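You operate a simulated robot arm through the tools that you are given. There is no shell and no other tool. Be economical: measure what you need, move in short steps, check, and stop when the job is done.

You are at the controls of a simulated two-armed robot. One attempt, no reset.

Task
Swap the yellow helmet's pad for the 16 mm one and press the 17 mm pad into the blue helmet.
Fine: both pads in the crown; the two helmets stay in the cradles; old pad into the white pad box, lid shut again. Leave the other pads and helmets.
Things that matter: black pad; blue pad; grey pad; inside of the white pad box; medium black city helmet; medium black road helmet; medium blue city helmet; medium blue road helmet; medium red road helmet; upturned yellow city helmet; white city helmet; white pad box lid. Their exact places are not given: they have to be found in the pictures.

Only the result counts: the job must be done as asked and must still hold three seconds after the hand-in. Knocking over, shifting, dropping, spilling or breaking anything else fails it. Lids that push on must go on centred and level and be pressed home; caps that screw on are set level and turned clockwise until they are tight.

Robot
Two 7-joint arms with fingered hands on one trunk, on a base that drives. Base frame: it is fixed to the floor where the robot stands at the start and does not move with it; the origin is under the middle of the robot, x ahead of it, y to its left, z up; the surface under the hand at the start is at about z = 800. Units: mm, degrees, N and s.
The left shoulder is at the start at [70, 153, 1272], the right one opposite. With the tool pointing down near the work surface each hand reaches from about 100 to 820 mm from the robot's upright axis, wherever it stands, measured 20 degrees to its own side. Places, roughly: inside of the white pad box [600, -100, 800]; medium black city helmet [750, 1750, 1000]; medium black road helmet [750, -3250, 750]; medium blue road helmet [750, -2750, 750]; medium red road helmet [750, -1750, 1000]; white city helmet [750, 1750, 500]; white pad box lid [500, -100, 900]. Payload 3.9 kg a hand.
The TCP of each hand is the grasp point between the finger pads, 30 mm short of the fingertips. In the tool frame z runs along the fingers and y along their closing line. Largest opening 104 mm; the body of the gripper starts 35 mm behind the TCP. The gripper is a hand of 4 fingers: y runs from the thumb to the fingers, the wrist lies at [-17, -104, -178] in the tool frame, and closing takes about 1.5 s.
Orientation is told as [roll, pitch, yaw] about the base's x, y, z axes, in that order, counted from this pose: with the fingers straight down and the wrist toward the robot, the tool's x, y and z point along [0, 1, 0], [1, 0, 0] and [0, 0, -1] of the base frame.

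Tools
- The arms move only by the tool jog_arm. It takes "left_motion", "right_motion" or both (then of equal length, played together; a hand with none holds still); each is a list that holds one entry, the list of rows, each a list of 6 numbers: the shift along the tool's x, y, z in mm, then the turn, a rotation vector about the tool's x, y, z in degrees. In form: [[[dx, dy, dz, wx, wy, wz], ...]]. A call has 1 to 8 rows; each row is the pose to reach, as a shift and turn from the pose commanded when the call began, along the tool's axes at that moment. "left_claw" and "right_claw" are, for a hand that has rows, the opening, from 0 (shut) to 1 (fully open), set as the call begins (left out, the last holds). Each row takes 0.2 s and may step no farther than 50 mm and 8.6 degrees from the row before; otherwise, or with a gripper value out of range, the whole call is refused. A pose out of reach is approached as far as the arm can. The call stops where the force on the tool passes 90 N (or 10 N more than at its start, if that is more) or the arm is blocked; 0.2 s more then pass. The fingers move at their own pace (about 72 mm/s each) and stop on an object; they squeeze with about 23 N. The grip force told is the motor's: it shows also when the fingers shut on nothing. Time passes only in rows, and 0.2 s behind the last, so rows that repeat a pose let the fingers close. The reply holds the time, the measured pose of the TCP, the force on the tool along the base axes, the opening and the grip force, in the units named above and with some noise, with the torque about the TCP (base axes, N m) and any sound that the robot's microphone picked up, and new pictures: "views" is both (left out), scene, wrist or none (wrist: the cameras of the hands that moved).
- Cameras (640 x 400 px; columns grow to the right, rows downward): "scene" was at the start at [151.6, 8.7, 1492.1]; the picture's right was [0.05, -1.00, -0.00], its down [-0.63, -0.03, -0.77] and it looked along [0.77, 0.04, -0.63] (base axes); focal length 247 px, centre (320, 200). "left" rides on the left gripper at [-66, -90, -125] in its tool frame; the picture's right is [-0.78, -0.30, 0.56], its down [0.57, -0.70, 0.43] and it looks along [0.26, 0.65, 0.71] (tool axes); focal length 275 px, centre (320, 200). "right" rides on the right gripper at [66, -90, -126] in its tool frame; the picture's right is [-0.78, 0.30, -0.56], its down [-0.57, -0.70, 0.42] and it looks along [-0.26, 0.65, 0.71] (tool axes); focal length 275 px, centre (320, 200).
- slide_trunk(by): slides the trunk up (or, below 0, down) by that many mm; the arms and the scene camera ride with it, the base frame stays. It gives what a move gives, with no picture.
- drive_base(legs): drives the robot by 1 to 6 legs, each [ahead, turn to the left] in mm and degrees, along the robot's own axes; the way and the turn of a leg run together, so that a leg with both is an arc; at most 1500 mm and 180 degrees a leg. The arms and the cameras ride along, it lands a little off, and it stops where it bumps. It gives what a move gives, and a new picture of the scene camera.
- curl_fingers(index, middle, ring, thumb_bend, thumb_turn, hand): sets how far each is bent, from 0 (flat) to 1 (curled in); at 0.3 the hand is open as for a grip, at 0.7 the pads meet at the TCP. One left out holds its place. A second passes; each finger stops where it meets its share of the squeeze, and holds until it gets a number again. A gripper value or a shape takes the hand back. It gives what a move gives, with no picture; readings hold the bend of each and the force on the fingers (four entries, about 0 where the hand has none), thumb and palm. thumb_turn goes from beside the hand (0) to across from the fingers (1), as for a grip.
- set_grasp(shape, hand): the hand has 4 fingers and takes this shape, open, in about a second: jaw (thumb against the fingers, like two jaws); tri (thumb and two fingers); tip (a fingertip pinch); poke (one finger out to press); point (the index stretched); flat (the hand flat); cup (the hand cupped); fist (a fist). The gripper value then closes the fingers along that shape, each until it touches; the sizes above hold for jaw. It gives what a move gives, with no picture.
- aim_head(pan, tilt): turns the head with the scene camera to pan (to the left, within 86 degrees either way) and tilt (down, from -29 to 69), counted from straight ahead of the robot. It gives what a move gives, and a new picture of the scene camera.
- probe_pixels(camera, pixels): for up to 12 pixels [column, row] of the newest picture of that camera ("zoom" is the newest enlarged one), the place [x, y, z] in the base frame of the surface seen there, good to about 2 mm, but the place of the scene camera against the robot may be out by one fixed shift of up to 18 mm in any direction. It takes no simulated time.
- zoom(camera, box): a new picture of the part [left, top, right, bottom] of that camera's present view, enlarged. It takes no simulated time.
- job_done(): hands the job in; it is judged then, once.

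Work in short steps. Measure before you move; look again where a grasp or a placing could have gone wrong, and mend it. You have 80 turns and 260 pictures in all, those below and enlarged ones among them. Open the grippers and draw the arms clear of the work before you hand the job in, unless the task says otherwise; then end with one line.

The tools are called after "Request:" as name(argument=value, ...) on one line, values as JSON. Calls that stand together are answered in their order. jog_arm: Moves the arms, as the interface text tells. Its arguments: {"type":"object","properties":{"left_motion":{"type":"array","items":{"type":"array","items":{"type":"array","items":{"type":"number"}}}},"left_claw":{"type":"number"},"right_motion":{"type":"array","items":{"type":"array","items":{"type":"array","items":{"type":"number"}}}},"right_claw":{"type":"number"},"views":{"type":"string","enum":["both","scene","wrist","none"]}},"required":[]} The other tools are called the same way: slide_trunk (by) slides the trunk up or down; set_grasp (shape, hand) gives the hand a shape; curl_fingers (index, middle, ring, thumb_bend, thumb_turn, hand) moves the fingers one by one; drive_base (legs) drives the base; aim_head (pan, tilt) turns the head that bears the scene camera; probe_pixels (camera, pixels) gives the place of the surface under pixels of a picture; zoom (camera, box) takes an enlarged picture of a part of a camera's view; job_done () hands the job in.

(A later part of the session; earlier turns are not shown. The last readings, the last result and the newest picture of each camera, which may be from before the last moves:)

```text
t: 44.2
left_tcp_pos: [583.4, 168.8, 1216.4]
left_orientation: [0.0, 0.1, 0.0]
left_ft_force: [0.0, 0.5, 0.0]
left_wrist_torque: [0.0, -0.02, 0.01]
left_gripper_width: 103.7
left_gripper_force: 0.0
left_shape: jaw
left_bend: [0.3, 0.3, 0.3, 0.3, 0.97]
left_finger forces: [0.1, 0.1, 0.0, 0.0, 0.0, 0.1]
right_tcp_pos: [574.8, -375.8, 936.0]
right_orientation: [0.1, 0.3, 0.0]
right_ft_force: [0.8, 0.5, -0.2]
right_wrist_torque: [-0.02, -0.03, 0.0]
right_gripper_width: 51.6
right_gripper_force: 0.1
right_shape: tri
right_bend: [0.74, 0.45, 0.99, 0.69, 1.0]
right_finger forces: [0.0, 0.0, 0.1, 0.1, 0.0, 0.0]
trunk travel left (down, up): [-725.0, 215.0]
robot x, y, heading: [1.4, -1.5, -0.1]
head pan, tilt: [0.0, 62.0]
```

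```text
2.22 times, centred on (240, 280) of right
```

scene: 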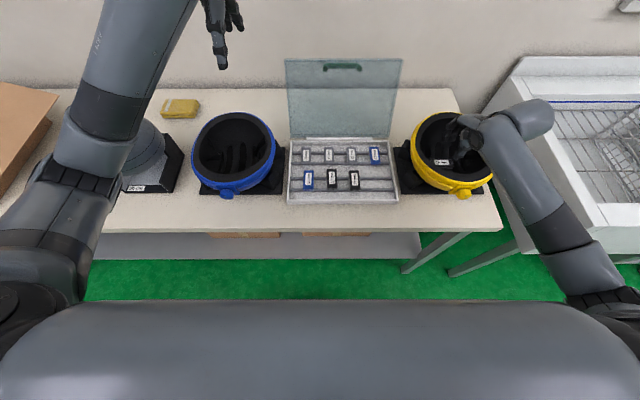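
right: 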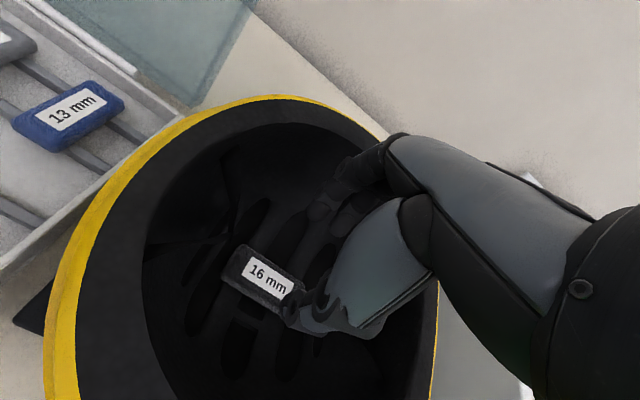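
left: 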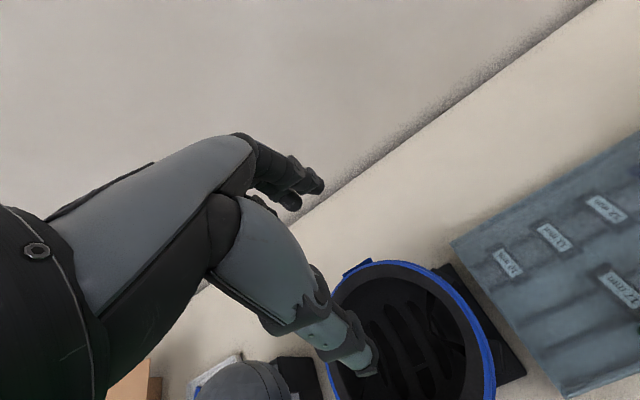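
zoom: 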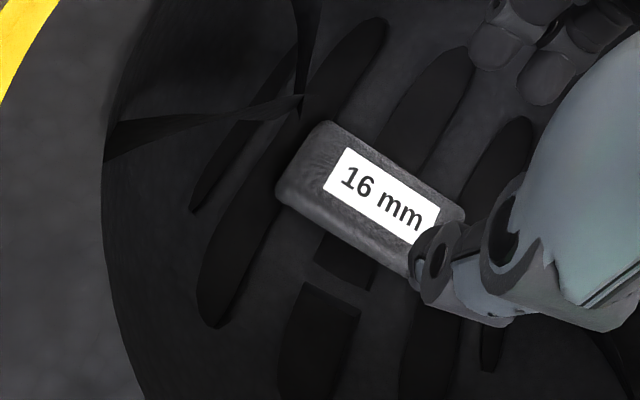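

Seated (top 848.7 = crown 832.7 + 16). For certainty I press on its top centre with closed fingertips.

Request:
jog_arm(right_motion=[[[0, 0, 0, 0, 0, 0], [0, 0, 0, 0, 0, 0], [0, 0, 0, 0, 0, 0], [0, 0, 0, 0, 0, 0], [0, 0, 0, 0, 0, 0], [0, 0, 25, 0, 0, 0], [0, 0, 45, 0, 0, 0]]], right_claw=0, views="wrist")

Request:
jog_arm(right_motion=[[[0, 0, 5, 0, 0, 0], [0, 0, 10, 0, 0, 0], [0, 0, 14, 0, 0, 0], [0, 0, 18, 0, 0, 0]]], views="wrist")

```text
t: 45.8
left_tcp_pos: [582.9, 168.4, 1218.7]
left_orientation: [-0.1, 0.1, 0.2]
left_ft_force: [0.0, -0.7, 0.3]
left_wrist_torque: [0.0, 0.0, -0.01]
left_gripper_width: 103.7
left_gripper_force: 0.0
left_shape: jaw
left_bend: [0.3, 0.3, 0.3, 0.3, 0.97]
left_finger forces: [0.0, 0.0, 0.0, 0.1, 0.0, 0.0]
right_tcp_pos: [572.9, -375.2, 889.4]
right_orientation: [0.1, 0.2, 0.0]
right_ft_force: [-0.2, -0.1, 0.1]
right_wrist_torque: [0.01, -0.02, -0.01]
right_gripper_width: 0.0
right_gripper_force: 22.8
right_shape: tri
right_bend: [0.7, 0.7, 1.0, 0.47, 1.0]
right_finger forces: [0.0, 0.0, 0.1, 0.0, 0.0, 0.1]
trunk travel left (down, up): [-725.0, 215.0]
robot x, y, heading: [-0.5, 0.9, 0.1]
head pan, tilt: [0.0, 62.0]
```

right: 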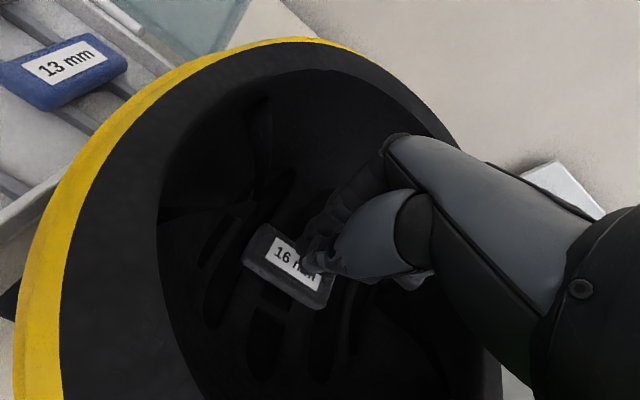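

```text
t: 46.8
left_tcp_pos: [580.1, 170.6, 1219.6]
left_orientation: [-0.1, -0.1, 0.0]
left_ft_force: [-0.1, 0.0, -0.7]
left_wrist_torque: [0.02, 0.01, 0.01]
left_gripper_width: 103.5
left_gripper_force: 0.0
left_shape: jaw
left_bend: [0.3, 0.3, 0.3, 0.3, 0.97]
left_finger forces: [0.0, 0.0, 0.0, 0.1, 0.0, 0.1]
right_tcp_pos: [575.6, -375.2, 877.5]
right_orientation: [0.0, -0.4, 0.0]
right_ft_force: [-0.5, -2.2, 24.7]
right_wrist_torque: [0.07, 0.04, -0.01]
right_gripper_width: 0.2
right_gripper_force: 22.7
right_shape: tri
right_bend: [0.7, 0.7, 1.0, 0.47, 1.0]
right_finger forces: [0.0, 0.0, 0.0, 0.0, 0.0, 0.1]
trunk travel left (down, up): [-725.0, 215.0]
robot x, y, heading: [1.3, -1.9, 0.1]
head pan, tilt: [0.0, 62.0]
```

right: 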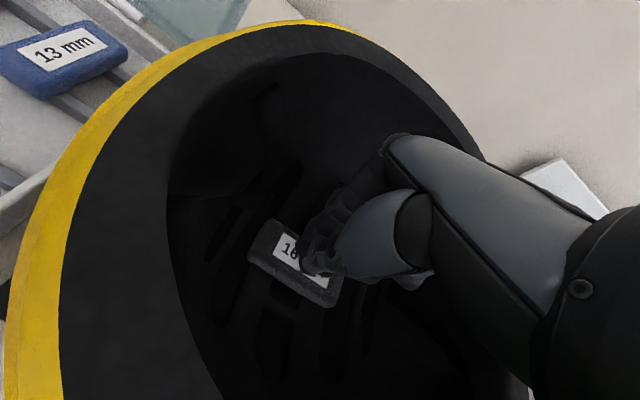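

24.7 N press done. I raise the right hand clear and set the left hand to "tri" for pad 17, which the left arm will handle.

Request:
set_grasp(hand="left", shape="tri")

Request:
jog_arm(right_motion=[[[0, 0, -15, 0, 0, 0], [0, 0, -45, 0, 0, 0], [0, 0, -80, 0, 0, 0], [0, 0, -115, 0, 0, 0], [0, 0, -150, 0, 0, 0], [0, 0, -190, 0, 0, 0], [-20, 0, -220, 0, 0, 0]]], left_motion=[[[-16, -4, 14, 0, 0, 8], [-32, -8, 28, 0, 0, 16], [-48, -12, 42, 0, 0, 24], [-64, -16, 56, 0, 0, 32], [-80, -20, 70, 0, 0, 40], [-96, -25, 85, 0, 0, 48], [-110, -30, 100, 0, 0, 56]]], left_claw=0.5, views="both")

```text
t: 47.7
left_tcp_pos: [578.8, 170.1, 1219.4]
left_orientation: [-0.2, -0.1, 0.1]
left_ft_force: [-0.1, -0.4, 0.1]
left_wrist_torque: [0.05, 0.0, -0.03]
left_gripper_width: 103.9
left_gripper_force: 0.0
left_shape: tri
left_bend: [0.3, 0.3, 0.99, 0.3, 0.97]
left_finger forces: [0.0, 0.0, 0.0, 0.0, 0.0, 0.0]
right_tcp_pos: [574.0, -376.1, 878.5]
right_orientation: [0.0, -0.4, -0.1]
right_ft_force: [5.0, -5.4, 35.2]
right_wrist_torque: [0.01, -0.19, -0.02]
right_gripper_width: 0.1
right_gripper_force: 23.0
right_shape: tri
right_bend: [0.7, 0.7, 1.0, 0.47, 1.0]
right_finger forces: [34.6, 0.0, 0.1, 0.0, 0.0, 0.0]
trunk travel left (down, up): [-725.0, 215.0]
robot x, y, heading: [2.3, -4.5, 0.1]
head pan, tilt: [0.0, 62.0]
```

```text
t: 49.3
left_tcp_pos: [551.9, 56.7, 1116.6]
left_orientation: [0.0, 0.2, -56.2]
left_ft_force: [0.2, -0.2, 1.1]
left_wrist_torque: [0.0, 0.0, 0.02]
left_gripper_width: 52.6
left_gripper_force: 0.1
left_shape: tri
left_bend: [0.74, 0.44, 0.99, 0.68, 1.0]
left_finger forces: [0.0, 0.0, 0.0, 0.0, 0.1, 0.0]
right_tcp_pos: [574.6, -397.1, 1093.7]
right_orientation: [0.2, 0.3, 0.1]
right_ft_force: [0.9, -0.2, 0.3]
right_wrist_torque: [0.01, 0.02, -0.02]
right_gripper_width: 0.1
right_gripper_force: 23.1
right_shape: tri
right_bend: [0.7, 0.7, 1.0, 0.47, 1.0]
right_finger forces: [0.1, 0.0, 0.0, 0.0, 0.0, 0.0]
trunk travel left (down, up): [-725.0, 215.0]
robot x, y, heading: [-2.6, -2.3, 0.3]
head pan, tilt: [0.0, 62.0]
```

scene: 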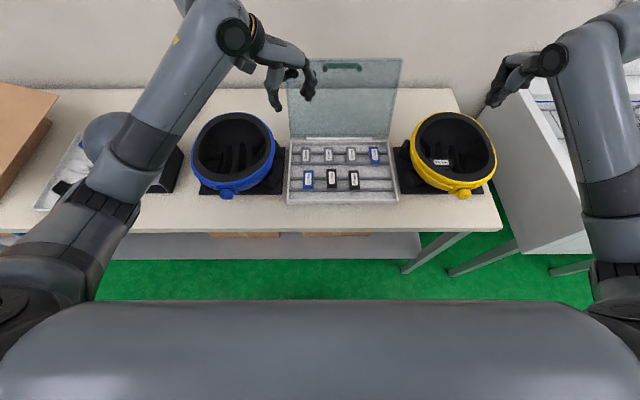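
right: 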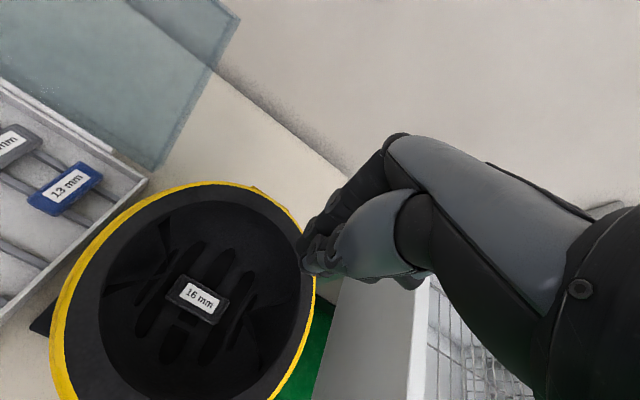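
left: 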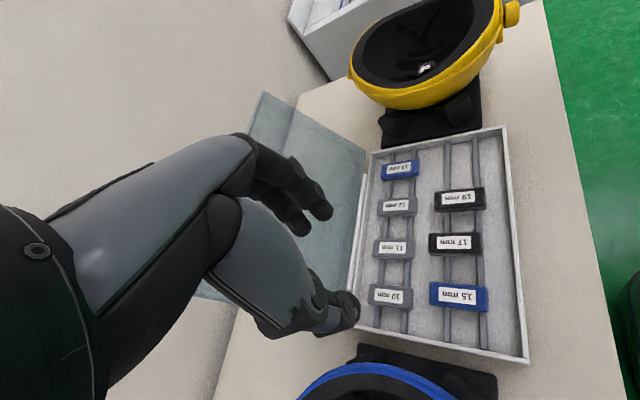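

Pad 17 is visible at (455,243) in the left view; I measure it with the left camera and move over it at z≈960.

Request:
probe_pixels(camera="left", pixels=[[432, 237], [477, 235], [431, 252], [480, 252], [455, 243], [458, 297], [460, 200], [456, 272]])

Request:
jog_arm(left_motion=[[[-15, 13, 30, 0, 0, 7], [-30, 26, 60, 0, 0, 14], [-46, 39, 90, 0, 0, 21], [-61, 52, 120, 0, 0, 28], [-76, 65, 145, 0, 0, 33.8], [-76, 65, 156, 0, 0, 33.8]]], views="wrist")

```text
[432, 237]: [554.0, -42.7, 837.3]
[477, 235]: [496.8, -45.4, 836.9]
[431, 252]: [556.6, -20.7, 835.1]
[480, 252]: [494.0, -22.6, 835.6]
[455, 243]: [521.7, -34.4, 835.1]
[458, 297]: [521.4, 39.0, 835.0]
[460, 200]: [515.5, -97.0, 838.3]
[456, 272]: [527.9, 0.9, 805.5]
```

```text
t: 50.7
left_tcp_pos: [525.5, -38.9, 961.2]
left_orientation: [-0.1, 0.0, -89.7]
left_ft_force: [-0.1, 0.5, 0.0]
left_wrist_torque: [-0.01, -0.05, 0.04]
left_gripper_width: 52.3
left_gripper_force: 0.0
left_shape: tri
left_bend: [0.74, 0.44, 0.99, 0.68, 1.0]
left_finger forces: [0.1, 0.0, 0.0, 0.0, 0.0, 0.1]
right_tcp_pos: [574.7, -394.7, 1092.6]
right_orientation: [0.1, 0.2, 0.0]
right_ft_force: [0.4, -0.4, 0.8]
right_wrist_torque: [0.0, 0.02, 0.02]
right_gripper_width: 0.2
right_gripper_force: 23.2
right_shape: tri
right_bend: [0.7, 0.7, 1.0, 0.47, 1.0]
right_finger forces: [0.0, 0.0, 0.0, 0.1, 0.1, 0.1]
trunk travel left (down, up): [-725.0, 215.0]
robot x, y, heading: [1.1, 0.1, 0.0]
head pan, tilt: [0.0, 62.0]
```

left: 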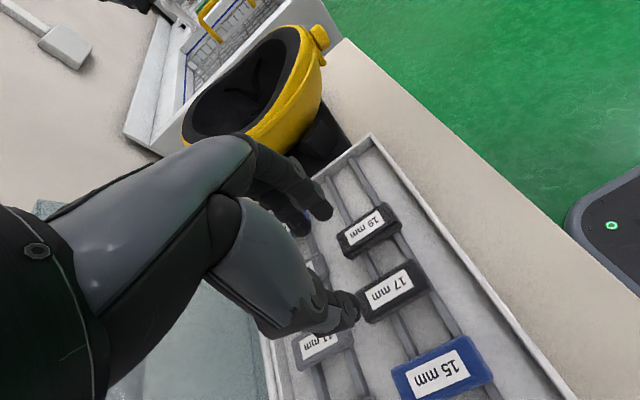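

The two cameras disagreed by ~6 mm in y; I re-measure from this static, nearer pose.

Request:
probe_pixels(camera="left", pixels=[[363, 292], [412, 264], [372, 318], [424, 290], [391, 289], [365, 229], [440, 375], [390, 190]])

Request:
zoom(camera="left", box=[240, 180, 520, 400])

```text
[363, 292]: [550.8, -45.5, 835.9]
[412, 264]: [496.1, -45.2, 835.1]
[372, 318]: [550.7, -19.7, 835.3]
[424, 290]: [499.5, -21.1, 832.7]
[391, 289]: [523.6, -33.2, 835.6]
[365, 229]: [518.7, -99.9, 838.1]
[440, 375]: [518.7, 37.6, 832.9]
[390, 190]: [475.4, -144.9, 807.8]
```

```text
1.82 times, centred on (380, 290) of left
```

zoom: 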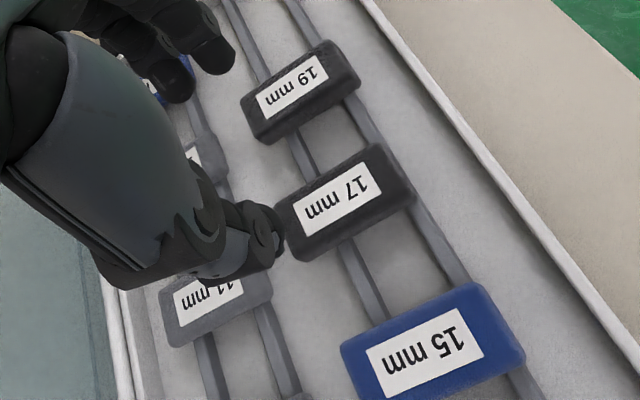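

In the left hand's own frame pad 17 is at (524,−33). I shift ~5 mm, descend to TCP z≈851 and grip.

Request:
jog_arm(left_motion=[[[-1, -5, 40, 0, 0, 0], [-1, -5, 75, 0, 0, 0], [-1, -5, 98, 0, 0, 0], [-1, -5, 110, 0, 0, 0]]], left_claw=0.5, views="wrist")

Request:
jog_arm(left_motion=[[[0, 0, 0, 0, 0, 0], [0, 0, 0, 0, 0, 0], [0, 0, 0, 0, 0, 0], [0, 0, 0, 0, 0, 0], [0, 0, 0, 0, 0, 0], [0, 0, 0, 0, 0, 0]]], left_claw=0, views="wrist")

```text
t: 51.7
left_tcp_pos: [523.6, -33.6, 852.0]
left_orientation: [0.0, -0.1, -89.9]
left_ft_force: [-0.6, 1.2, -0.6]
left_wrist_torque: [0.0, 0.0, 0.02]
left_gripper_width: 52.4
left_gripper_force: 0.1
left_shape: tri
left_bend: [0.74, 0.44, 0.99, 0.68, 1.0]
left_finger forces: [0.0, 0.1, 0.1, 0.0, 0.0, 0.0]
right_tcp_pos: [575.9, -396.2, 1092.7]
right_orientation: [0.1, 0.3, 0.0]
right_ft_force: [0.4, 0.0, 0.6]
right_wrist_torque: [-0.01, -0.01, 0.01]
right_gripper_width: 0.3
right_gripper_force: 22.9
right_shape: tri
right_bend: [0.7, 0.7, 1.0, 0.47, 1.0]
right_finger forces: [0.0, 0.1, 0.0, 0.1, 0.0, 0.1]
trunk travel left (down, up): [-725.0, 215.0]
robot x, y, heading: [1.8, -0.5, 0.1]
head pan, tilt: [0.0, 62.0]
```

left: 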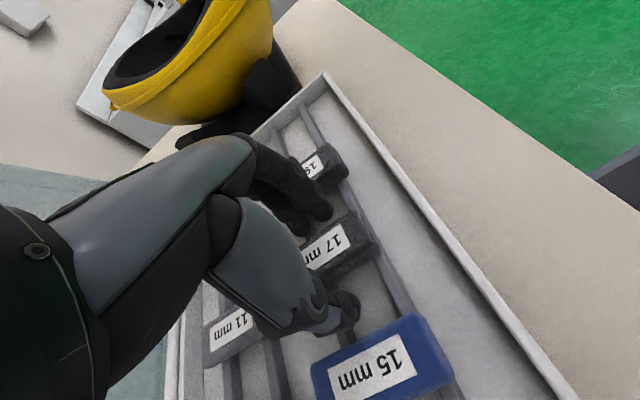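

```text
t: 53.1
left_tcp_pos: [523.1, -33.1, 854.0]
left_orientation: [0.0, -0.1, -89.7]
left_ft_force: [1.1, -0.2, -0.6]
left_wrist_torque: [-0.03, 0.01, -0.03]
left_gripper_width: 26.9
left_gripper_force: 22.8
left_shape: tri
left_bend: [0.74, 0.56, 1.0, 0.74, 1.0]
left_finger forces: [10.5, 10.0, 0.0, 0.0, 20.5, 0.0]
right_tcp_pos: [575.3, -395.9, 1091.7]
right_orientation: [0.1, 0.3, 0.1]
right_ft_force: [0.0, -0.4, -0.1]
right_wrist_torque: [-0.01, -0.01, -0.02]
right_gripper_width: 0.0
right_gripper_force: 23.0
right_shape: tri
right_bend: [0.7, 0.7, 1.0, 0.47, 1.0]
right_finger forces: [0.1, 0.0, 0.1, 0.0, 0.0, 0.0]
trunk travel left (down, up): [-725.0, 215.0]
robot x, y, heading: [3.5, -1.2, -0.2]
head pan, tilt: [0.0, 62.0]
```

left: 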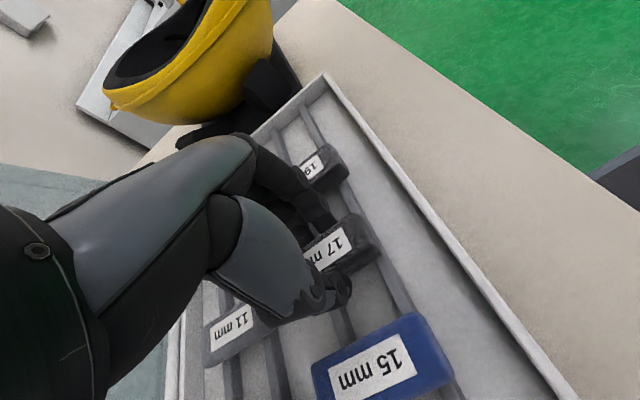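

Pad 17 held (26.9 mm). I lift it and carry it to the blue helmet, yawing back to 0°.

Request:
jog_arm(left_motion=[[[0, 0, -20, 0, 0, 0], [0, 0, -65, 0, 0, 0], [0, 0, -112, 0, 0, 0], [0, 0, -160, 0, 0, 0], [5, -25, -195, 0, 0, -8], [10, -50, -200, 0, 0, -16], [15, -75, -200, 0, 0, -24], [20, -100, -200, 0, 0, -32]]], views="none")

Request:
jog_arm(left_motion=[[[14.5, -15.7, 0, 0, 0, -7.25], [29, -31.4, 0, 0, 0, -14.5], [43.5, -47, 0, 0, 0, -21.75], [58, -62.8, 0, 0, 0, -29], [72.5, -78.5, 0, 0, 0, -36.25], [87, -94, 0, 0, 0, -43.5], [101.5, -110, 0, 0, 0, -50.75], [116, -125.5, 0, 0, 0, -58]]], views="both")

```text
t: 54.9
left_tcp_pos: [543.0, 66.4, 1052.0]
left_orientation: [0.0, -0.2, -57.6]
left_ft_force: [-0.5, 0.4, -0.6]
left_wrist_torque: [0.02, 0.0, 0.02]
left_gripper_width: 27.1
left_gripper_force: 23.4
left_shape: tri
left_bend: [0.74, 0.56, 1.0, 0.74, 1.0]
left_finger forces: [10.5, 10.0, 0.1, 0.0, 20.6, 0.1]
right_tcp_pos: [575.8, -394.8, 1092.9]
right_orientation: [0.1, 0.2, 0.0]
right_ft_force: [-0.5, 0.4, 0.4]
right_wrist_torque: [-0.02, 0.01, 0.02]
right_gripper_width: 0.1
right_gripper_force: 23.0
right_shape: tri
right_bend: [0.7, 0.7, 1.0, 0.47, 1.0]
right_finger forces: [0.1, 0.0, 0.1, 0.0, 0.0, 0.0]
trunk travel left (down, up): [-725.0, 215.0]
robot x, y, heading: [4.5, -0.8, -0.2]
head pan, tilt: [0.0, 62.0]
```

```text
t: 56.7
left_tcp_pos: [576.1, 235.6, 1052.6]
left_orientation: [0.0, -0.1, 0.4]
left_ft_force: [-0.6, -0.6, 0.2]
left_wrist_torque: [0.02, 0.04, -0.04]
left_gripper_width: 27.3
left_gripper_force: 22.6
left_shape: tri
left_bend: [0.74, 0.56, 1.0, 0.74, 1.0]
left_finger forces: [10.5, 10.0, 0.0, 0.0, 20.6, 0.0]
right_tcp_pos: [575.9, -397.2, 1093.1]
right_orientation: [0.1, 0.4, 0.0]
right_ft_force: [-0.5, 0.6, 0.1]
right_wrist_torque: [0.01, -0.01, -0.01]
right_gripper_width: 0.4
right_gripper_force: 23.1
right_shape: tri
right_bend: [0.7, 0.7, 1.0, 0.47, 1.0]
right_finger forces: [0.0, 0.0, 0.0, 0.1, 0.1, 0.0]
trunk travel left (down, up): [-725.0, 215.0]
robot x, y, heading: [-0.3, -0.6, -0.0]
head pan, tilt: [0.0, 62.0]
```

scene: 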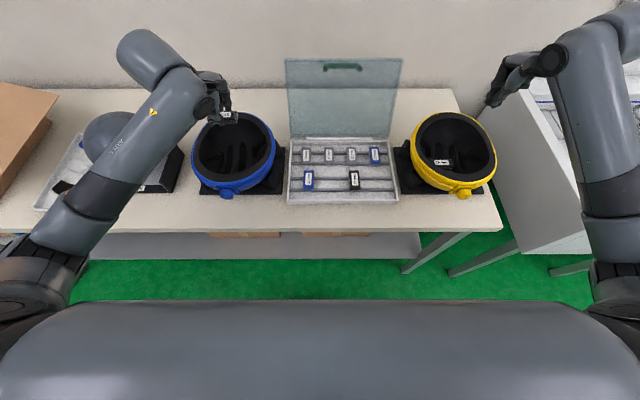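
left: 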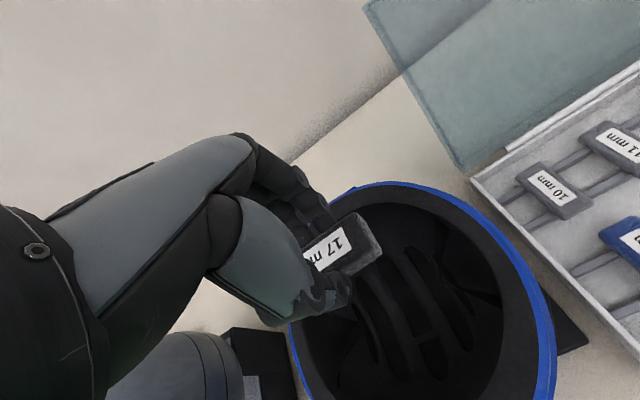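

I zoom into and measure the blue helmet's interior to find its crown.

Request:
zoom(camera="left", box=[280, 180, 560, 400])

Request:
probe_pixels(camera="left", pixels=[[390, 300], [412, 300], [437, 300], [395, 330], [418, 330], [440, 330], [400, 355], [425, 355], [450, 355], [405, 270], [430, 270], [460, 310]])

Request:
probe_pixels(camera="scene", pixels=[[227, 194], [463, 194], [235, 118], [450, 118], [195, 150], [275, 150], [414, 150], [495, 150], [442, 162], [236, 165], [225, 165], [247, 165]])

Request:
zoom(camera="scene", box=[180, 100, 300, 210])

Request:
zoom(camera="scene", box=[395, 100, 515, 210])

```text
1.82 times, centred on (420, 290) of left
```

zoom: 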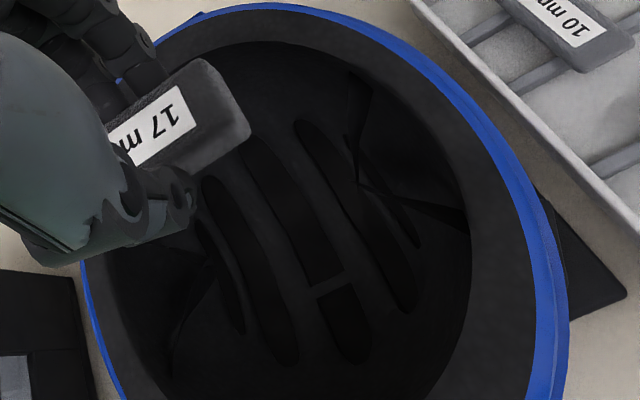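

```text
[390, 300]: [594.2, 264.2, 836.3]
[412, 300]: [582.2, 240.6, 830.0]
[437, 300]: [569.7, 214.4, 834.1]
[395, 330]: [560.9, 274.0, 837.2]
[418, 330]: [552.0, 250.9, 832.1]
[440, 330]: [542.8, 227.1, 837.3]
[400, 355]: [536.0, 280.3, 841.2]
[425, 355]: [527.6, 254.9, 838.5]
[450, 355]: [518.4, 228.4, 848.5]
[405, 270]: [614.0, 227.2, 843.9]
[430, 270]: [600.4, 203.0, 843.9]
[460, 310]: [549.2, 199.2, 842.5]
```

```text
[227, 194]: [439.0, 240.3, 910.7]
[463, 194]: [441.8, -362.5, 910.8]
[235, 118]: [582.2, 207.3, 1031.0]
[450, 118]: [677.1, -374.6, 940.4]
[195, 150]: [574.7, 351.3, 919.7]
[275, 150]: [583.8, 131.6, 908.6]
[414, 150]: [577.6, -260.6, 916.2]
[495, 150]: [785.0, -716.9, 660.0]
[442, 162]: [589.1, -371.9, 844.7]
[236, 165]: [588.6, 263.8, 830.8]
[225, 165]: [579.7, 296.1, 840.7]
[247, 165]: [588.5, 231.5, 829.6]
```

```text
3.64 times, centred on (240, 155) of scene
```

zoom: 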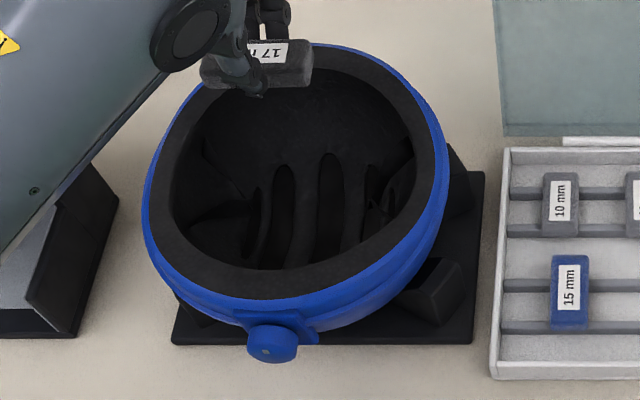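

```text
3.64 times, centred on (455, 155) of scene
```

zoom: 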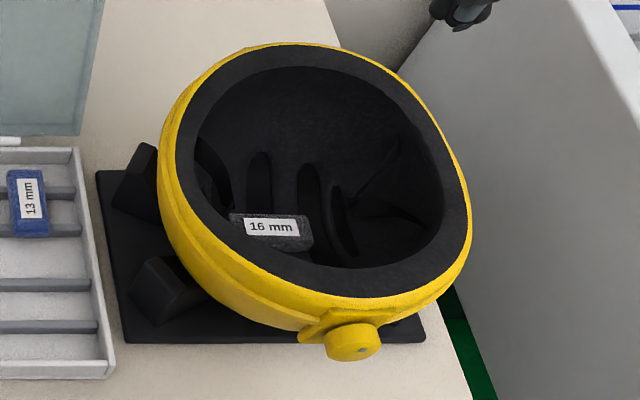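

Blue crown lowest region ≈(573,247), z≈830–832 (matches the yellow helmet's pad position relative to its slot bridge). I lower pad 17 to just above contact.

Request:
jog_arm(left_motion=[[[6, -2, 30, 0, 0, 0.4], [11.5, -3, 75, 0, 0, 0.4], [11.5, -3, 120, 0, 0, 0.4], [11.5, -3, 155, 0, 0, 0.4], [11.5, -3, 175, 0, 0, 0.4], [11.5, -3, 182, 0, 0, 0.4]]], views="wrist")

Request:
jog_arm(left_motion=[[[0, 0, 3, 0, 0, 0], [0, 0, 6, 0, 0, 0], [0, 0, 9, 0, 0, 0], [0, 0, 12, 0, 0, 0]]], views="wrist")

```text
t: 58.1
left_tcp_pos: [572.7, 244.2, 870.2]
left_orientation: [0.0, 0.0, -0.2]
left_ft_force: [0.0, 0.4, -0.6]
left_wrist_torque: [-0.02, 0.01, 0.01]
left_gripper_width: 27.0
left_gripper_force: 22.9
left_shape: tri
left_bend: [0.74, 0.56, 1.0, 0.74, 1.0]
left_finger forces: [10.5, 10.0, 0.0, 0.1, 20.4, 0.0]
right_tcp_pos: [575.5, -396.5, 1092.6]
right_orientation: [0.1, 0.2, 0.0]
right_ft_force: [-0.2, 0.5, -0.8]
right_wrist_torque: [-0.04, 0.01, 0.01]
right_gripper_width: 0.0
right_gripper_force: 23.1
right_shape: tri
right_bend: [0.7, 0.7, 1.0, 0.47, 1.0]
right_finger forces: [0.0, 0.0, 0.0, 0.0, 0.1, 0.1]
trunk travel left (down, up): [-725.0, 215.0]
robot x, y, heading: [-0.1, 2.5, 0.1]
head pan, tilt: [0.0, 62.0]
```

left: 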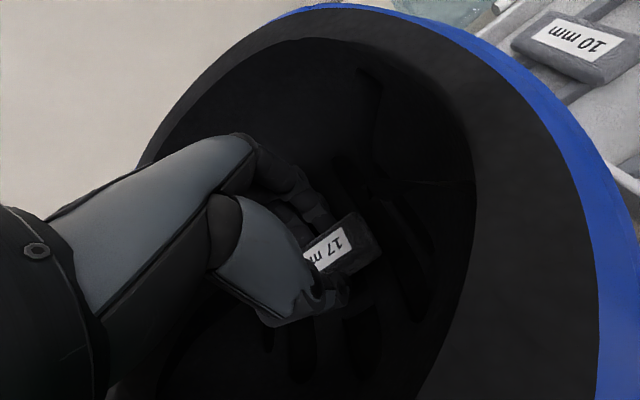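

```text
t: 59.1
left_tcp_pos: [572.8, 245.6, 863.5]
left_orientation: [0.0, -0.7, -0.2]
left_ft_force: [0.6, 1.7, 22.2]
left_wrist_torque: [0.05, 0.0, -0.01]
left_gripper_width: 28.2
left_gripper_force: 22.8
left_shape: tri
left_bend: [0.74, 0.56, 1.0, 0.74, 1.0]
left_finger forces: [12.9, 13.0, 0.0, 0.0, 25.7, 0.1]
right_tcp_pos: [572.0, -397.0, 1095.4]
right_orientation: [0.2, 0.1, 0.0]
right_ft_force: [0.4, 0.6, -0.5]
right_wrist_torque: [-0.01, -0.01, -0.01]
right_gripper_width: 0.2
right_gripper_force: 22.7
right_shape: tri
right_bend: [0.7, 0.7, 1.0, 0.47, 1.0]
right_finger forces: [0.0, 0.0, 0.0, 0.0, 0.1, 0.0]
trunk travel left (down, up): [-725.0, 215.0]
robot x, y, heading: [2.1, -0.5, -0.1]
head pan, tilt: [0.0, 62.0]
```

left: 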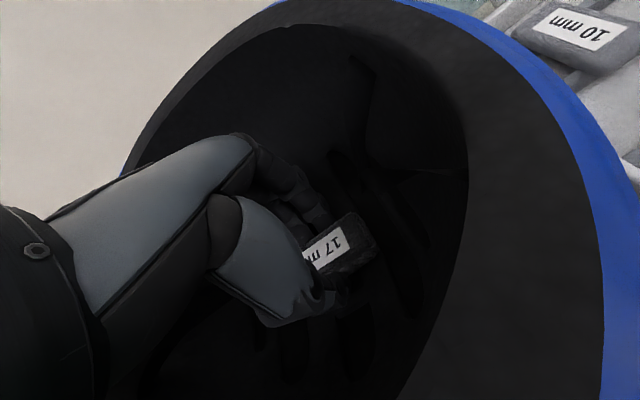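

Contact with 22 N, low torque: level. I press slightly more, release, and raise to look.

Request:
jog_arm(left_motion=[[[0, 0, 3, 0, 0, 0], [0, 0, 5, 0, 0, 0], [0, 0, 5, 0, 0, 0]]], views="none")

Request:
jog_arm(left_motion=[[[0, 0, -8, 0, 0, 0], [0, 0, -10, 0, 0, 0], [0, 0, -10, 0, 0, 0], [0, 0, -10, 0, 0, 0]]], left_claw=0.5, views="none")

Request:
jog_arm(left_motion=[[[0, 0, -10, 0, 0, 0], [0, 0, -30, 0, 0, 0], [0, 0, -60, 0, 0, 0], [0, 0, -75, 0, 0, 0]]], left_claw=0.5, views="wrist")

```text
t: 59.9
left_tcp_pos: [572.3, 245.7, 861.9]
left_orientation: [0.0, -0.9, -0.2]
left_ft_force: [1.3, 5.3, 42.6]
left_wrist_torque: [0.21, -0.24, 0.07]
left_gripper_width: 30.3
left_gripper_force: 23.2
left_shape: tri
left_bend: [0.74, 0.55, 1.0, 0.75, 1.0]
left_finger forces: [14.6, 21.0, 0.1, 0.0, 27.7, 0.1]
right_tcp_pos: [570.6, -397.1, 1095.3]
right_orientation: [0.2, 0.1, 0.0]
right_ft_force: [0.5, -0.1, 0.0]
right_wrist_torque: [0.01, 0.0, 0.0]
right_gripper_width: 0.0
right_gripper_force: 22.9
right_shape: tri
right_bend: [0.7, 0.7, 1.0, 0.47, 1.0]
right_finger forces: [0.0, 0.0, 0.1, 0.0, 0.0, 0.1]
trunk travel left (down, up): [-725.0, 215.0]
robot x, y, heading: [3.9, -0.2, 0.1]
head pan, tilt: [0.0, 62.0]
```

```text
t: 60.9
left_tcp_pos: [570.9, 247.0, 862.1]
left_orientation: [0.0, 0.2, -0.2]
left_ft_force: [-1.2, -0.8, 2.2]
left_wrist_torque: [-0.01, 0.0, -0.02]
left_gripper_width: 50.8
left_gripper_force: 0.1
left_shape: tri
left_bend: [0.74, 0.45, 0.99, 0.69, 1.0]
left_finger forces: [1.1, 0.6, 0.0, 0.0, 0.1, 0.0]
right_tcp_pos: [576.2, -397.0, 1091.8]
right_orientation: [0.1, 0.2, 0.0]
right_ft_force: [1.4, 0.3, 0.2]
right_wrist_torque: [-0.03, -0.01, -0.04]
right_gripper_width: 0.0
right_gripper_force: 22.5
right_shape: tri
right_bend: [0.7, 0.7, 1.0, 0.47, 1.0]
right_finger forces: [0.0, 0.0, 0.0, 0.0, 0.0, 0.0]
trunk travel left (down, up): [-725.0, 215.0]
robot x, y, heading: [-2.6, 1.5, 0.1]
head pan, tilt: [0.0, 62.0]
```

```text
t: 61.9
left_tcp_pos: [573.6, 247.2, 940.1]
left_orientation: [0.0, 0.1, -0.3]
left_ft_force: [-0.8, 0.0, 0.2]
left_wrist_torque: [0.04, 0.05, -0.01]
left_gripper_width: 51.7
left_gripper_force: 0.0
left_shape: tri
left_bend: [0.74, 0.45, 0.99, 0.69, 1.0]
left_finger forces: [0.1, 0.0, 0.0, 0.0, 0.0, 0.0]
right_tcp_pos: [575.9, -396.5, 1091.9]
right_orientation: [0.1, 0.3, 0.0]
right_ft_force: [0.3, 0.4, 0.2]
right_wrist_torque: [-0.01, -0.01, 0.01]
right_gripper_width: 0.0
right_gripper_force: 23.1
right_shape: tri
right_bend: [0.7, 0.7, 1.0, 0.47, 1.0]
right_finger forces: [0.0, 0.0, 0.1, 0.0, 0.0, 0.0]
trunk travel left (down, up): [-725.0, 215.0]
robot x, y, heading: [-1.9, -1.6, 0.0]
head pan, tilt: [0.0, 62.0]
```

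left: 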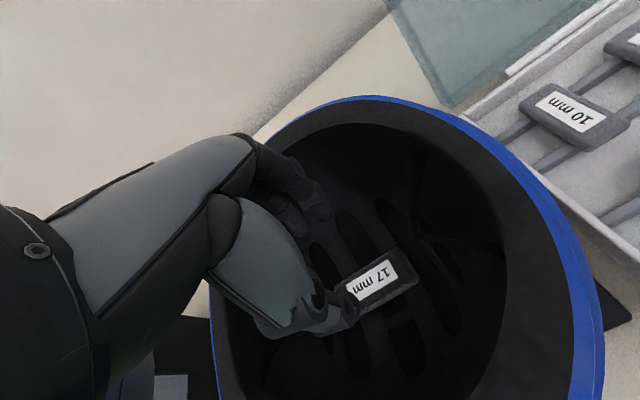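

Pad 17 sits in the crown. I press its top with closed fingertips as before.

Request:
jog_arm(left_motion=[[[0, 0, 0, 0, 0, 0], [0, 0, 0, 0, 0, 0], [0, 0, 0, 0, 0, 0], [0, 0, 0, 0, 0, 0], [0, 0, 0, 0, 0, 0], [0, 0, 25, 0, 0, 0], [0, 0, 48, 0, 0, 0]]], left_claw=0, views="none")

Request:
jog_arm(left_motion=[[[0, 0, 5, 0, 0, 0], [0, 0, 10, 0, 0, 0], [0, 0, 14, 0, 0, 0], [0, 0, 19, 0, 0, 0], [0, 0, 19, 0, 0, 0]]], views="wrist")

```text
t: 63.5
left_tcp_pos: [570.6, 245.9, 891.2]
left_orientation: [0.0, 0.0, -0.2]
left_ft_force: [-0.3, 0.4, -0.1]
left_wrist_torque: [-0.02, 0.02, 0.01]
left_gripper_width: 0.0
left_gripper_force: 22.7
left_shape: tri
left_bend: [0.7, 0.7, 1.0, 0.47, 1.0]
left_finger forces: [0.0, 0.0, 0.0, 0.0, 0.0, 0.0]
right_tcp_pos: [575.7, -395.9, 1093.0]
right_orientation: [0.1, 0.3, 0.0]
right_ft_force: [0.3, -0.2, -0.2]
right_wrist_torque: [0.0, 0.02, -0.01]
right_gripper_width: 0.0
right_gripper_force: 22.2
right_shape: tri
right_bend: [0.7, 0.7, 1.0, 0.47, 1.0]
right_finger forces: [0.0, 0.1, 0.0, 0.0, 0.1, 0.1]
trunk travel left (down, up): [-725.0, 215.0]
robot x, y, heading: [-2.2, -0.7, -0.1]
head pan, tilt: [0.0, 62.0]
```

```text
t: 64.7
left_tcp_pos: [572.0, 244.8, 878.8]
left_orientation: [0.1, -0.9, -0.1]
left_ft_force: [2.5, 3.7, 33.9]
left_wrist_torque: [0.02, 0.09, -0.01]
left_gripper_width: 0.0
left_gripper_force: 22.8
left_shape: tri
left_bend: [0.7, 0.7, 1.0, 0.47, 1.0]
left_finger forces: [0.0, 0.0, 0.0, 0.0, 48.7, 0.0]
right_tcp_pos: [571.5, -397.5, 1095.2]
right_orientation: [0.2, 0.1, 0.0]
right_ft_force: [0.2, 0.4, -0.3]
right_wrist_torque: [-0.02, -0.02, 0.02]
right_gripper_width: 0.2
right_gripper_force: 23.3
right_shape: tri
right_bend: [0.7, 0.7, 1.0, 0.47, 1.0]
right_finger forces: [0.0, 0.0, 0.0, 0.0, 0.0, 0.1]
trunk travel left (down, up): [-725.0, 215.0]
robot x, y, heading: [2.9, -5.5, -0.2]
head pan, tilt: [0.0, 62.0]
```

left: 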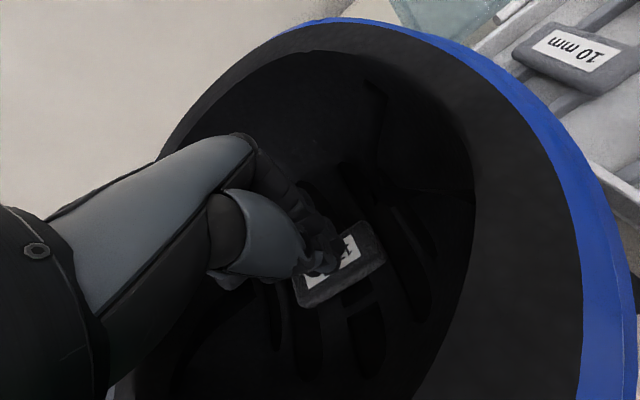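

33.9 N press done. I lift the left hand out and away, set the right hand back to jaw, and measure the open lid's handle.

Request:
jog_arm(left_motion=[[[0, 0, -20, 0, 0, 0], [0, 0, -60, 0, 0, 0], [0, 0, -105, 0, 0, 0], [0, 0, -150, 0, 0, 0], [0, 0, -195, 0, 0, 0], [15, 0, -240, 0, 0, 0], [30, 0, -285, 0, 0, 0], [45, 0, -320, 0, 0, 0]]], left_claw=0.5, views="both")

Request:
set_grasp(hand="right", shape="jaw")

Request:
probe_pixels(camera="scene", pixels=[[342, 66], [326, 67], [358, 67], [288, 60], [400, 60], [340, 100], [340, 128]])

Request:
zoom(camera="scene", box=[270, 50, 420, 150])

```text
t: 66.5
left_tcp_pos: [570.7, 290.3, 1190.0]
left_orientation: [0.0, 0.2, -0.2]
left_ft_force: [0.4, -0.7, -0.7]
left_wrist_torque: [-0.02, 0.01, 0.02]
left_gripper_width: 52.1
left_gripper_force: 0.1
left_shape: tri
left_bend: [0.74, 0.44, 0.99, 0.68, 1.0]
left_finger forces: [0.0, 0.0, 0.0, 0.0, 0.0, 0.0]
right_tcp_pos: [574.6, -395.9, 1092.0]
right_orientation: [0.2, 0.2, 0.0]
right_ft_force: [0.0, 0.1, 0.6]
right_wrist_torque: [-0.03, -0.02, 0.0]
right_gripper_width: 0.0
right_gripper_force: 23.0
right_shape: tri
right_bend: [0.7, 0.7, 1.0, 0.47, 1.0]
right_finger forces: [0.0, 0.1, 0.0, 0.0, 0.1, 0.0]
trunk travel left (down, up): [-725.0, 215.0]
robot x, y, heading: [0.4, 3.0, 0.2]
head pan, tilt: [0.0, 62.0]
```

scene: 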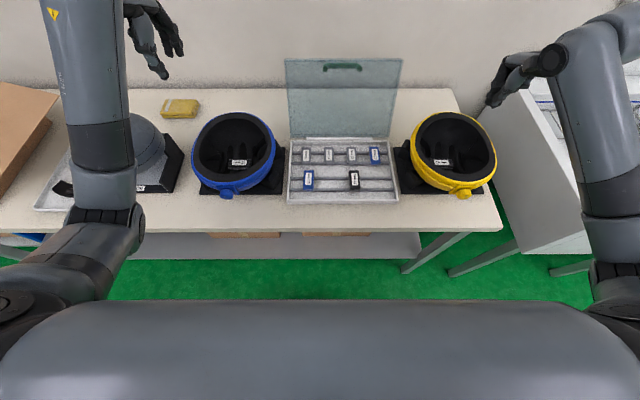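
left: 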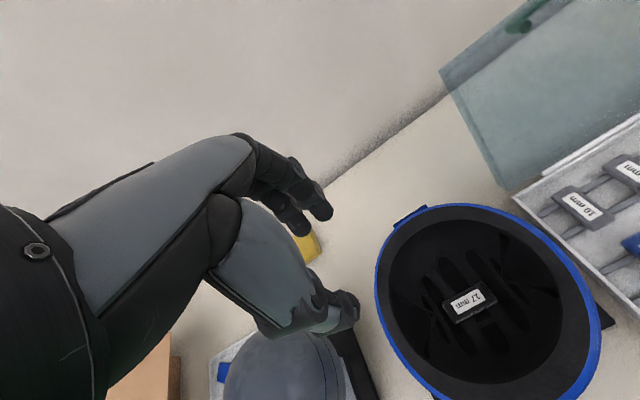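

```text
t: 67.4
left_tcp_pos: [571.5, 290.4, 1189.7]
left_orientation: [0.0, 0.2, -0.1]
left_ft_force: [0.0, -0.1, -0.1]
left_wrist_torque: [0.0, -0.01, 0.0]
left_gripper_width: 51.9
left_gripper_force: 0.2
left_shape: tri
left_bend: [0.74, 0.44, 0.99, 0.68, 1.0]
left_finger forces: [0.0, 0.0, 0.0, 0.0, 0.1, 0.0]
right_tcp_pos: [575.1, -396.0, 1090.9]
right_orientation: [0.1, 0.3, 0.0]
right_ft_force: [0.6, -0.8, 0.1]
right_wrist_torque: [-0.02, 0.0, -0.01]
right_gripper_width: 103.6
right_gripper_force: 0.1
right_shape: jaw
right_bend: [0.3, 0.3, 0.3, 0.3, 0.97]
right_finger forces: [0.0, 0.1, 0.0, 0.0, 0.0, 0.1]
trunk travel left (down, up): [-725.0, 215.0]
robot x, y, heading: [0.0, -3.1, 0.1]
head pan, tilt: [0.0, 62.0]
```

```text
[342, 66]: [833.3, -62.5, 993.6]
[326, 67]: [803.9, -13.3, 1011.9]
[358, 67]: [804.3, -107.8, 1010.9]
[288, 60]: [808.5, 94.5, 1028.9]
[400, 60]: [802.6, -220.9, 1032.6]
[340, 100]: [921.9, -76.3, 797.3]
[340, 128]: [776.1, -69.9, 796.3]
```

```text
4.00 times, centred on (345, 100) of scene
```

zoom: 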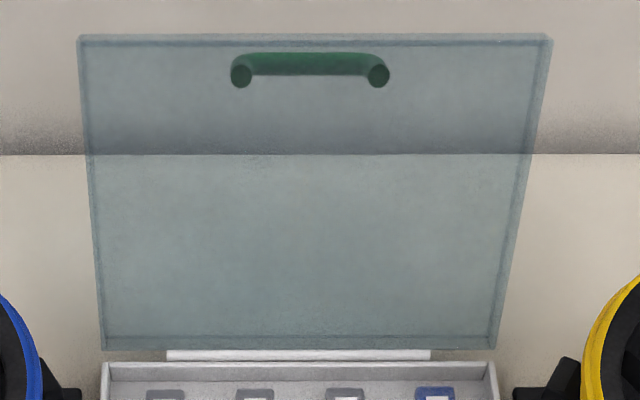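

The lid leans at ~115° with its top edge near true (795, z≈1033). Plan: the right hand straddles the lid's top edge at y≈−170 and pulls it forward past vertical, then the left hand takes the handle. First I bring the right hand near for a look.

Request:
jog_arm(right_motion=[[[10, 15, -30, 0, 0, 0], [40, 40, -59, 0, 0, 0], [85, 60, -69, 0, 0, 0], [130, 80, -69, 0, 0, 0], [175, 102, -69, 0, 0, 0], [221, 125, -69, 0, 0, 0]]], right_claw=1, views="both")

```text
refused: row 3 steps farther than a row can; nothing moved
```

The third step was slightly too long; I resend with finer steps.

Request:
jog_arm(right_motion=[[[10, 15, -30, 0, 0, 0], [40, 35, -55, 0, 0, 0], [78, 55, -65, 0, 0, 0], [115, 73, -69, 0, 0, 0], [152, 91, -69, 0, 0, 0], [188, 109, -69, 0, 0, 0], [221, 125, -69, 0, 0, 0]]], right_claw=1, views="both")

```text
t: 69.0
left_tcp_pos: [571.7, 291.9, 1190.0]
left_orientation: [-0.1, 0.1, -0.2]
left_ft_force: [0.2, 1.3, 0.3]
left_wrist_torque: [0.02, -0.03, 0.01]
left_gripper_width: 51.8
left_gripper_force: 0.0
left_shape: tri
left_bend: [0.74, 0.44, 0.99, 0.68, 1.0]
left_finger forces: [0.1, 0.1, 0.0, 0.2, 0.1, 0.0]
right_tcp_pos: [700.5, -172.5, 1160.7]
right_orientation: [0.0, 0.3, 0.1]
right_ft_force: [-0.4, 1.3, 0.0]
right_wrist_torque: [-0.01, 0.02, -0.01]
right_gripper_width: 103.5
right_gripper_force: 0.1
right_shape: jaw
right_bend: [0.3, 0.3, 0.3, 0.3, 0.97]
right_finger forces: [0.0, 0.0, 0.1, 0.1, 0.1, 0.0]
trunk travel left (down, up): [-725.0, 215.0]
robot x, y, heading: [-2.2, -2.0, 0.0]
head pan, tilt: [0.0, 62.0]
```

scene: 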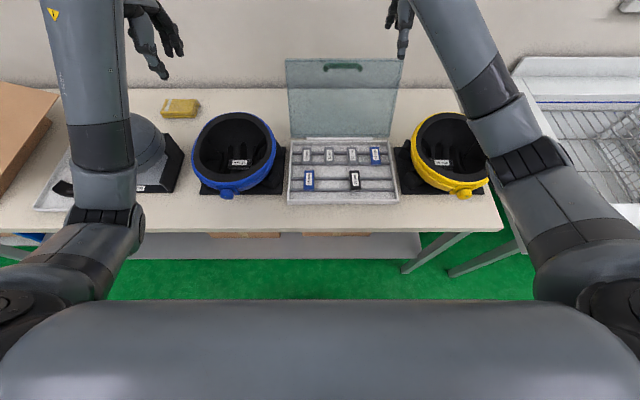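
right: 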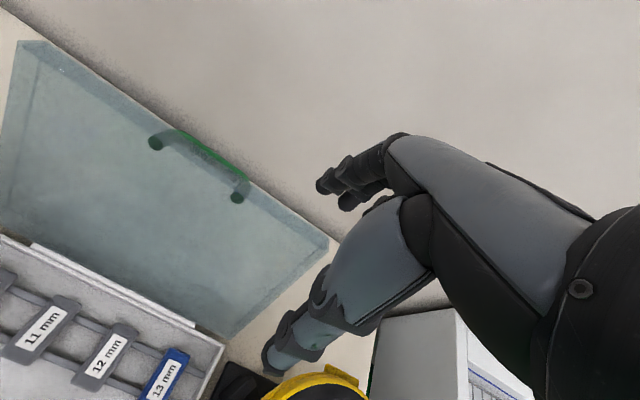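

I measure the lid's top edge and handle with the right wrist camera.

Request:
probe_pixels(camera="right", pixels=[[270, 200], [300, 216], [262, 205], [290, 225], [322, 245], [305, 270], [215, 160], [205, 145], [240, 172], [237, 197], [155, 143], [250, 188]])

Request:
zoom(camera="right", box=[130, 110, 350, 290])

```text
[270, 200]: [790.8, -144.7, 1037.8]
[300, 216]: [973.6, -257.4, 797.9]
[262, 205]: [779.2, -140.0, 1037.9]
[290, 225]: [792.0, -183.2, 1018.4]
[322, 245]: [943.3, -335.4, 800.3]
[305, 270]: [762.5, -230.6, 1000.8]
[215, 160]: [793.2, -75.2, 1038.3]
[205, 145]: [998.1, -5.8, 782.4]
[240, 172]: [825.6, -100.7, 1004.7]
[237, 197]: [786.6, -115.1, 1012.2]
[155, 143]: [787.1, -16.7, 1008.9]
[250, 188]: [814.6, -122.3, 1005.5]
```

```text
2.22 times, centred on (240, 200) of right
```

zoom: 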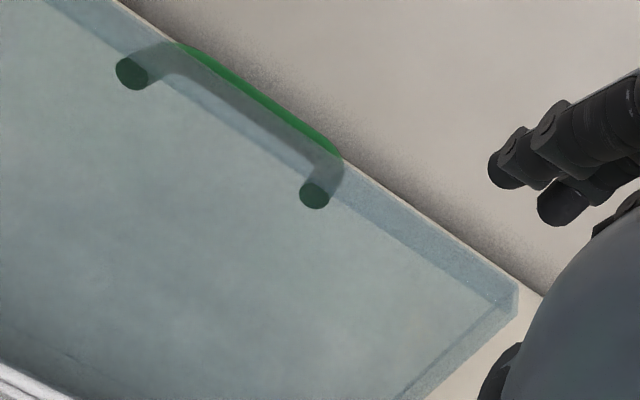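

Top edge: x 779–793, z≈1038, right end y=−230. I straddle it at y≈−178 from above with the hand open.

Request:
jog_arm(right_motion=[[[-2, 40, 0, 0, 0, 0], [-6, 85, 0, 0, 0, 0], [-6, 85, 45, 0, 0, 0], [-6, 85, 85, 0, 0, 0], [-6, 85, 115, 0, 0, 0], [-6, 85, 136, 0, 0, 0]]], right_claw=1, views="none")

Request:
jog_arm(right_motion=[[[0, 0, 0, 0, 0, 0], [0, 0, 0, 0, 0, 0], [0, 0, 0, 0, 0, 0], [0, 0, 0, 0, 0, 0]]], right_claw=0.45, views="both")

```text
t: 70.4
left_tcp_pos: [571.3, 289.3, 1190.7]
left_orientation: [0.0, 0.1, 0.0]
left_ft_force: [-0.1, 0.0, -0.2]
left_wrist_torque: [0.0, -0.01, -0.02]
left_gripper_width: 51.9
left_gripper_force: 0.2
left_shape: tri
left_bend: [0.74, 0.44, 0.99, 0.68, 1.0]
left_finger forces: [0.0, 0.0, 0.0, 0.0, 0.1, 0.0]
right_tcp_pos: [783.9, -180.3, 1023.6]
right_orientation: [0.3, 0.3, 0.0]
right_ft_force: [0.7, -0.1, -0.6]
right_wrist_torque: [0.02, -0.02, 0.01]
right_gripper_width: 103.6
right_gripper_force: 0.0
right_shape: jaw
right_bend: [0.3, 0.3, 0.3, 0.3, 0.97]
right_finger forces: [0.0, 0.1, 0.0, 0.0, 0.1, 0.0]
trunk travel left (down, up): [-725.0, 215.0]
robot x, y, heading: [-0.5, 1.2, 0.0]
head pan, tilt: [0.0, 62.0]
```

```text
t: 71.4
left_tcp_pos: [570.8, 291.3, 1190.3]
left_orientation: [0.1, 0.2, -0.1]
left_ft_force: [-0.5, 0.5, -0.5]
left_wrist_torque: [0.02, 0.03, 0.01]
left_gripper_width: 51.7
left_gripper_force: 0.1
left_shape: tri
left_bend: [0.74, 0.44, 0.99, 0.68, 1.0]
left_finger forces: [0.0, 0.0, 0.0, 0.0, 0.1, 0.0]
right_tcp_pos: [783.9, -178.2, 1023.3]
right_orientation: [0.0, 0.3, 0.0]
right_ft_force: [-0.1, -0.6, -0.4]
right_wrist_torque: [0.0, 0.01, -0.01]
right_gripper_width: 47.3
right_gripper_force: 0.0
right_shape: jaw
right_bend: [0.74, 0.46, 0.43, 0.71, 1.0]
right_finger forces: [0.1, 0.0, 0.0, 0.0, 0.1, 0.0]
trunk travel left (down, up): [-725.0, 215.0]
robot x, y, heading: [0.5, 1.4, 0.1]
head pan, tilt: [0.0, 62.0]
```

scene: 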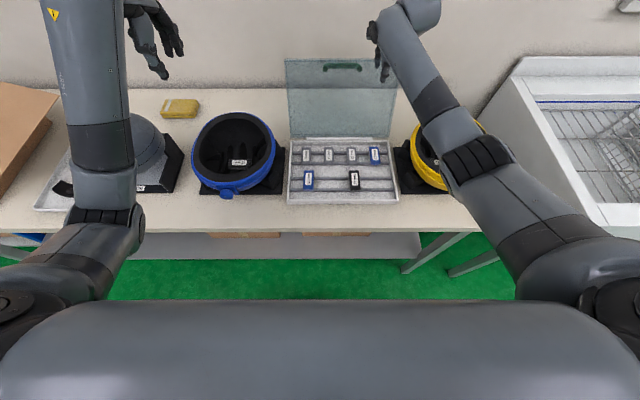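
right: 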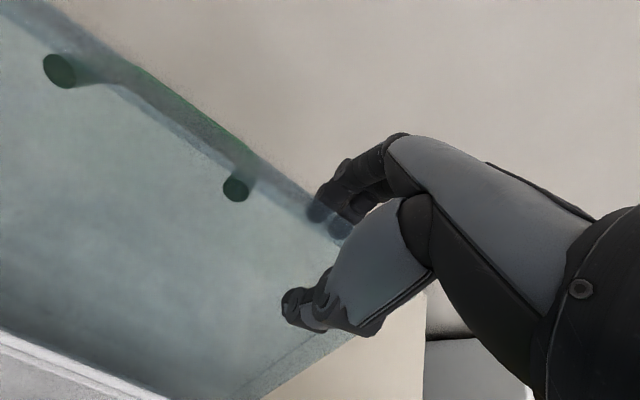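

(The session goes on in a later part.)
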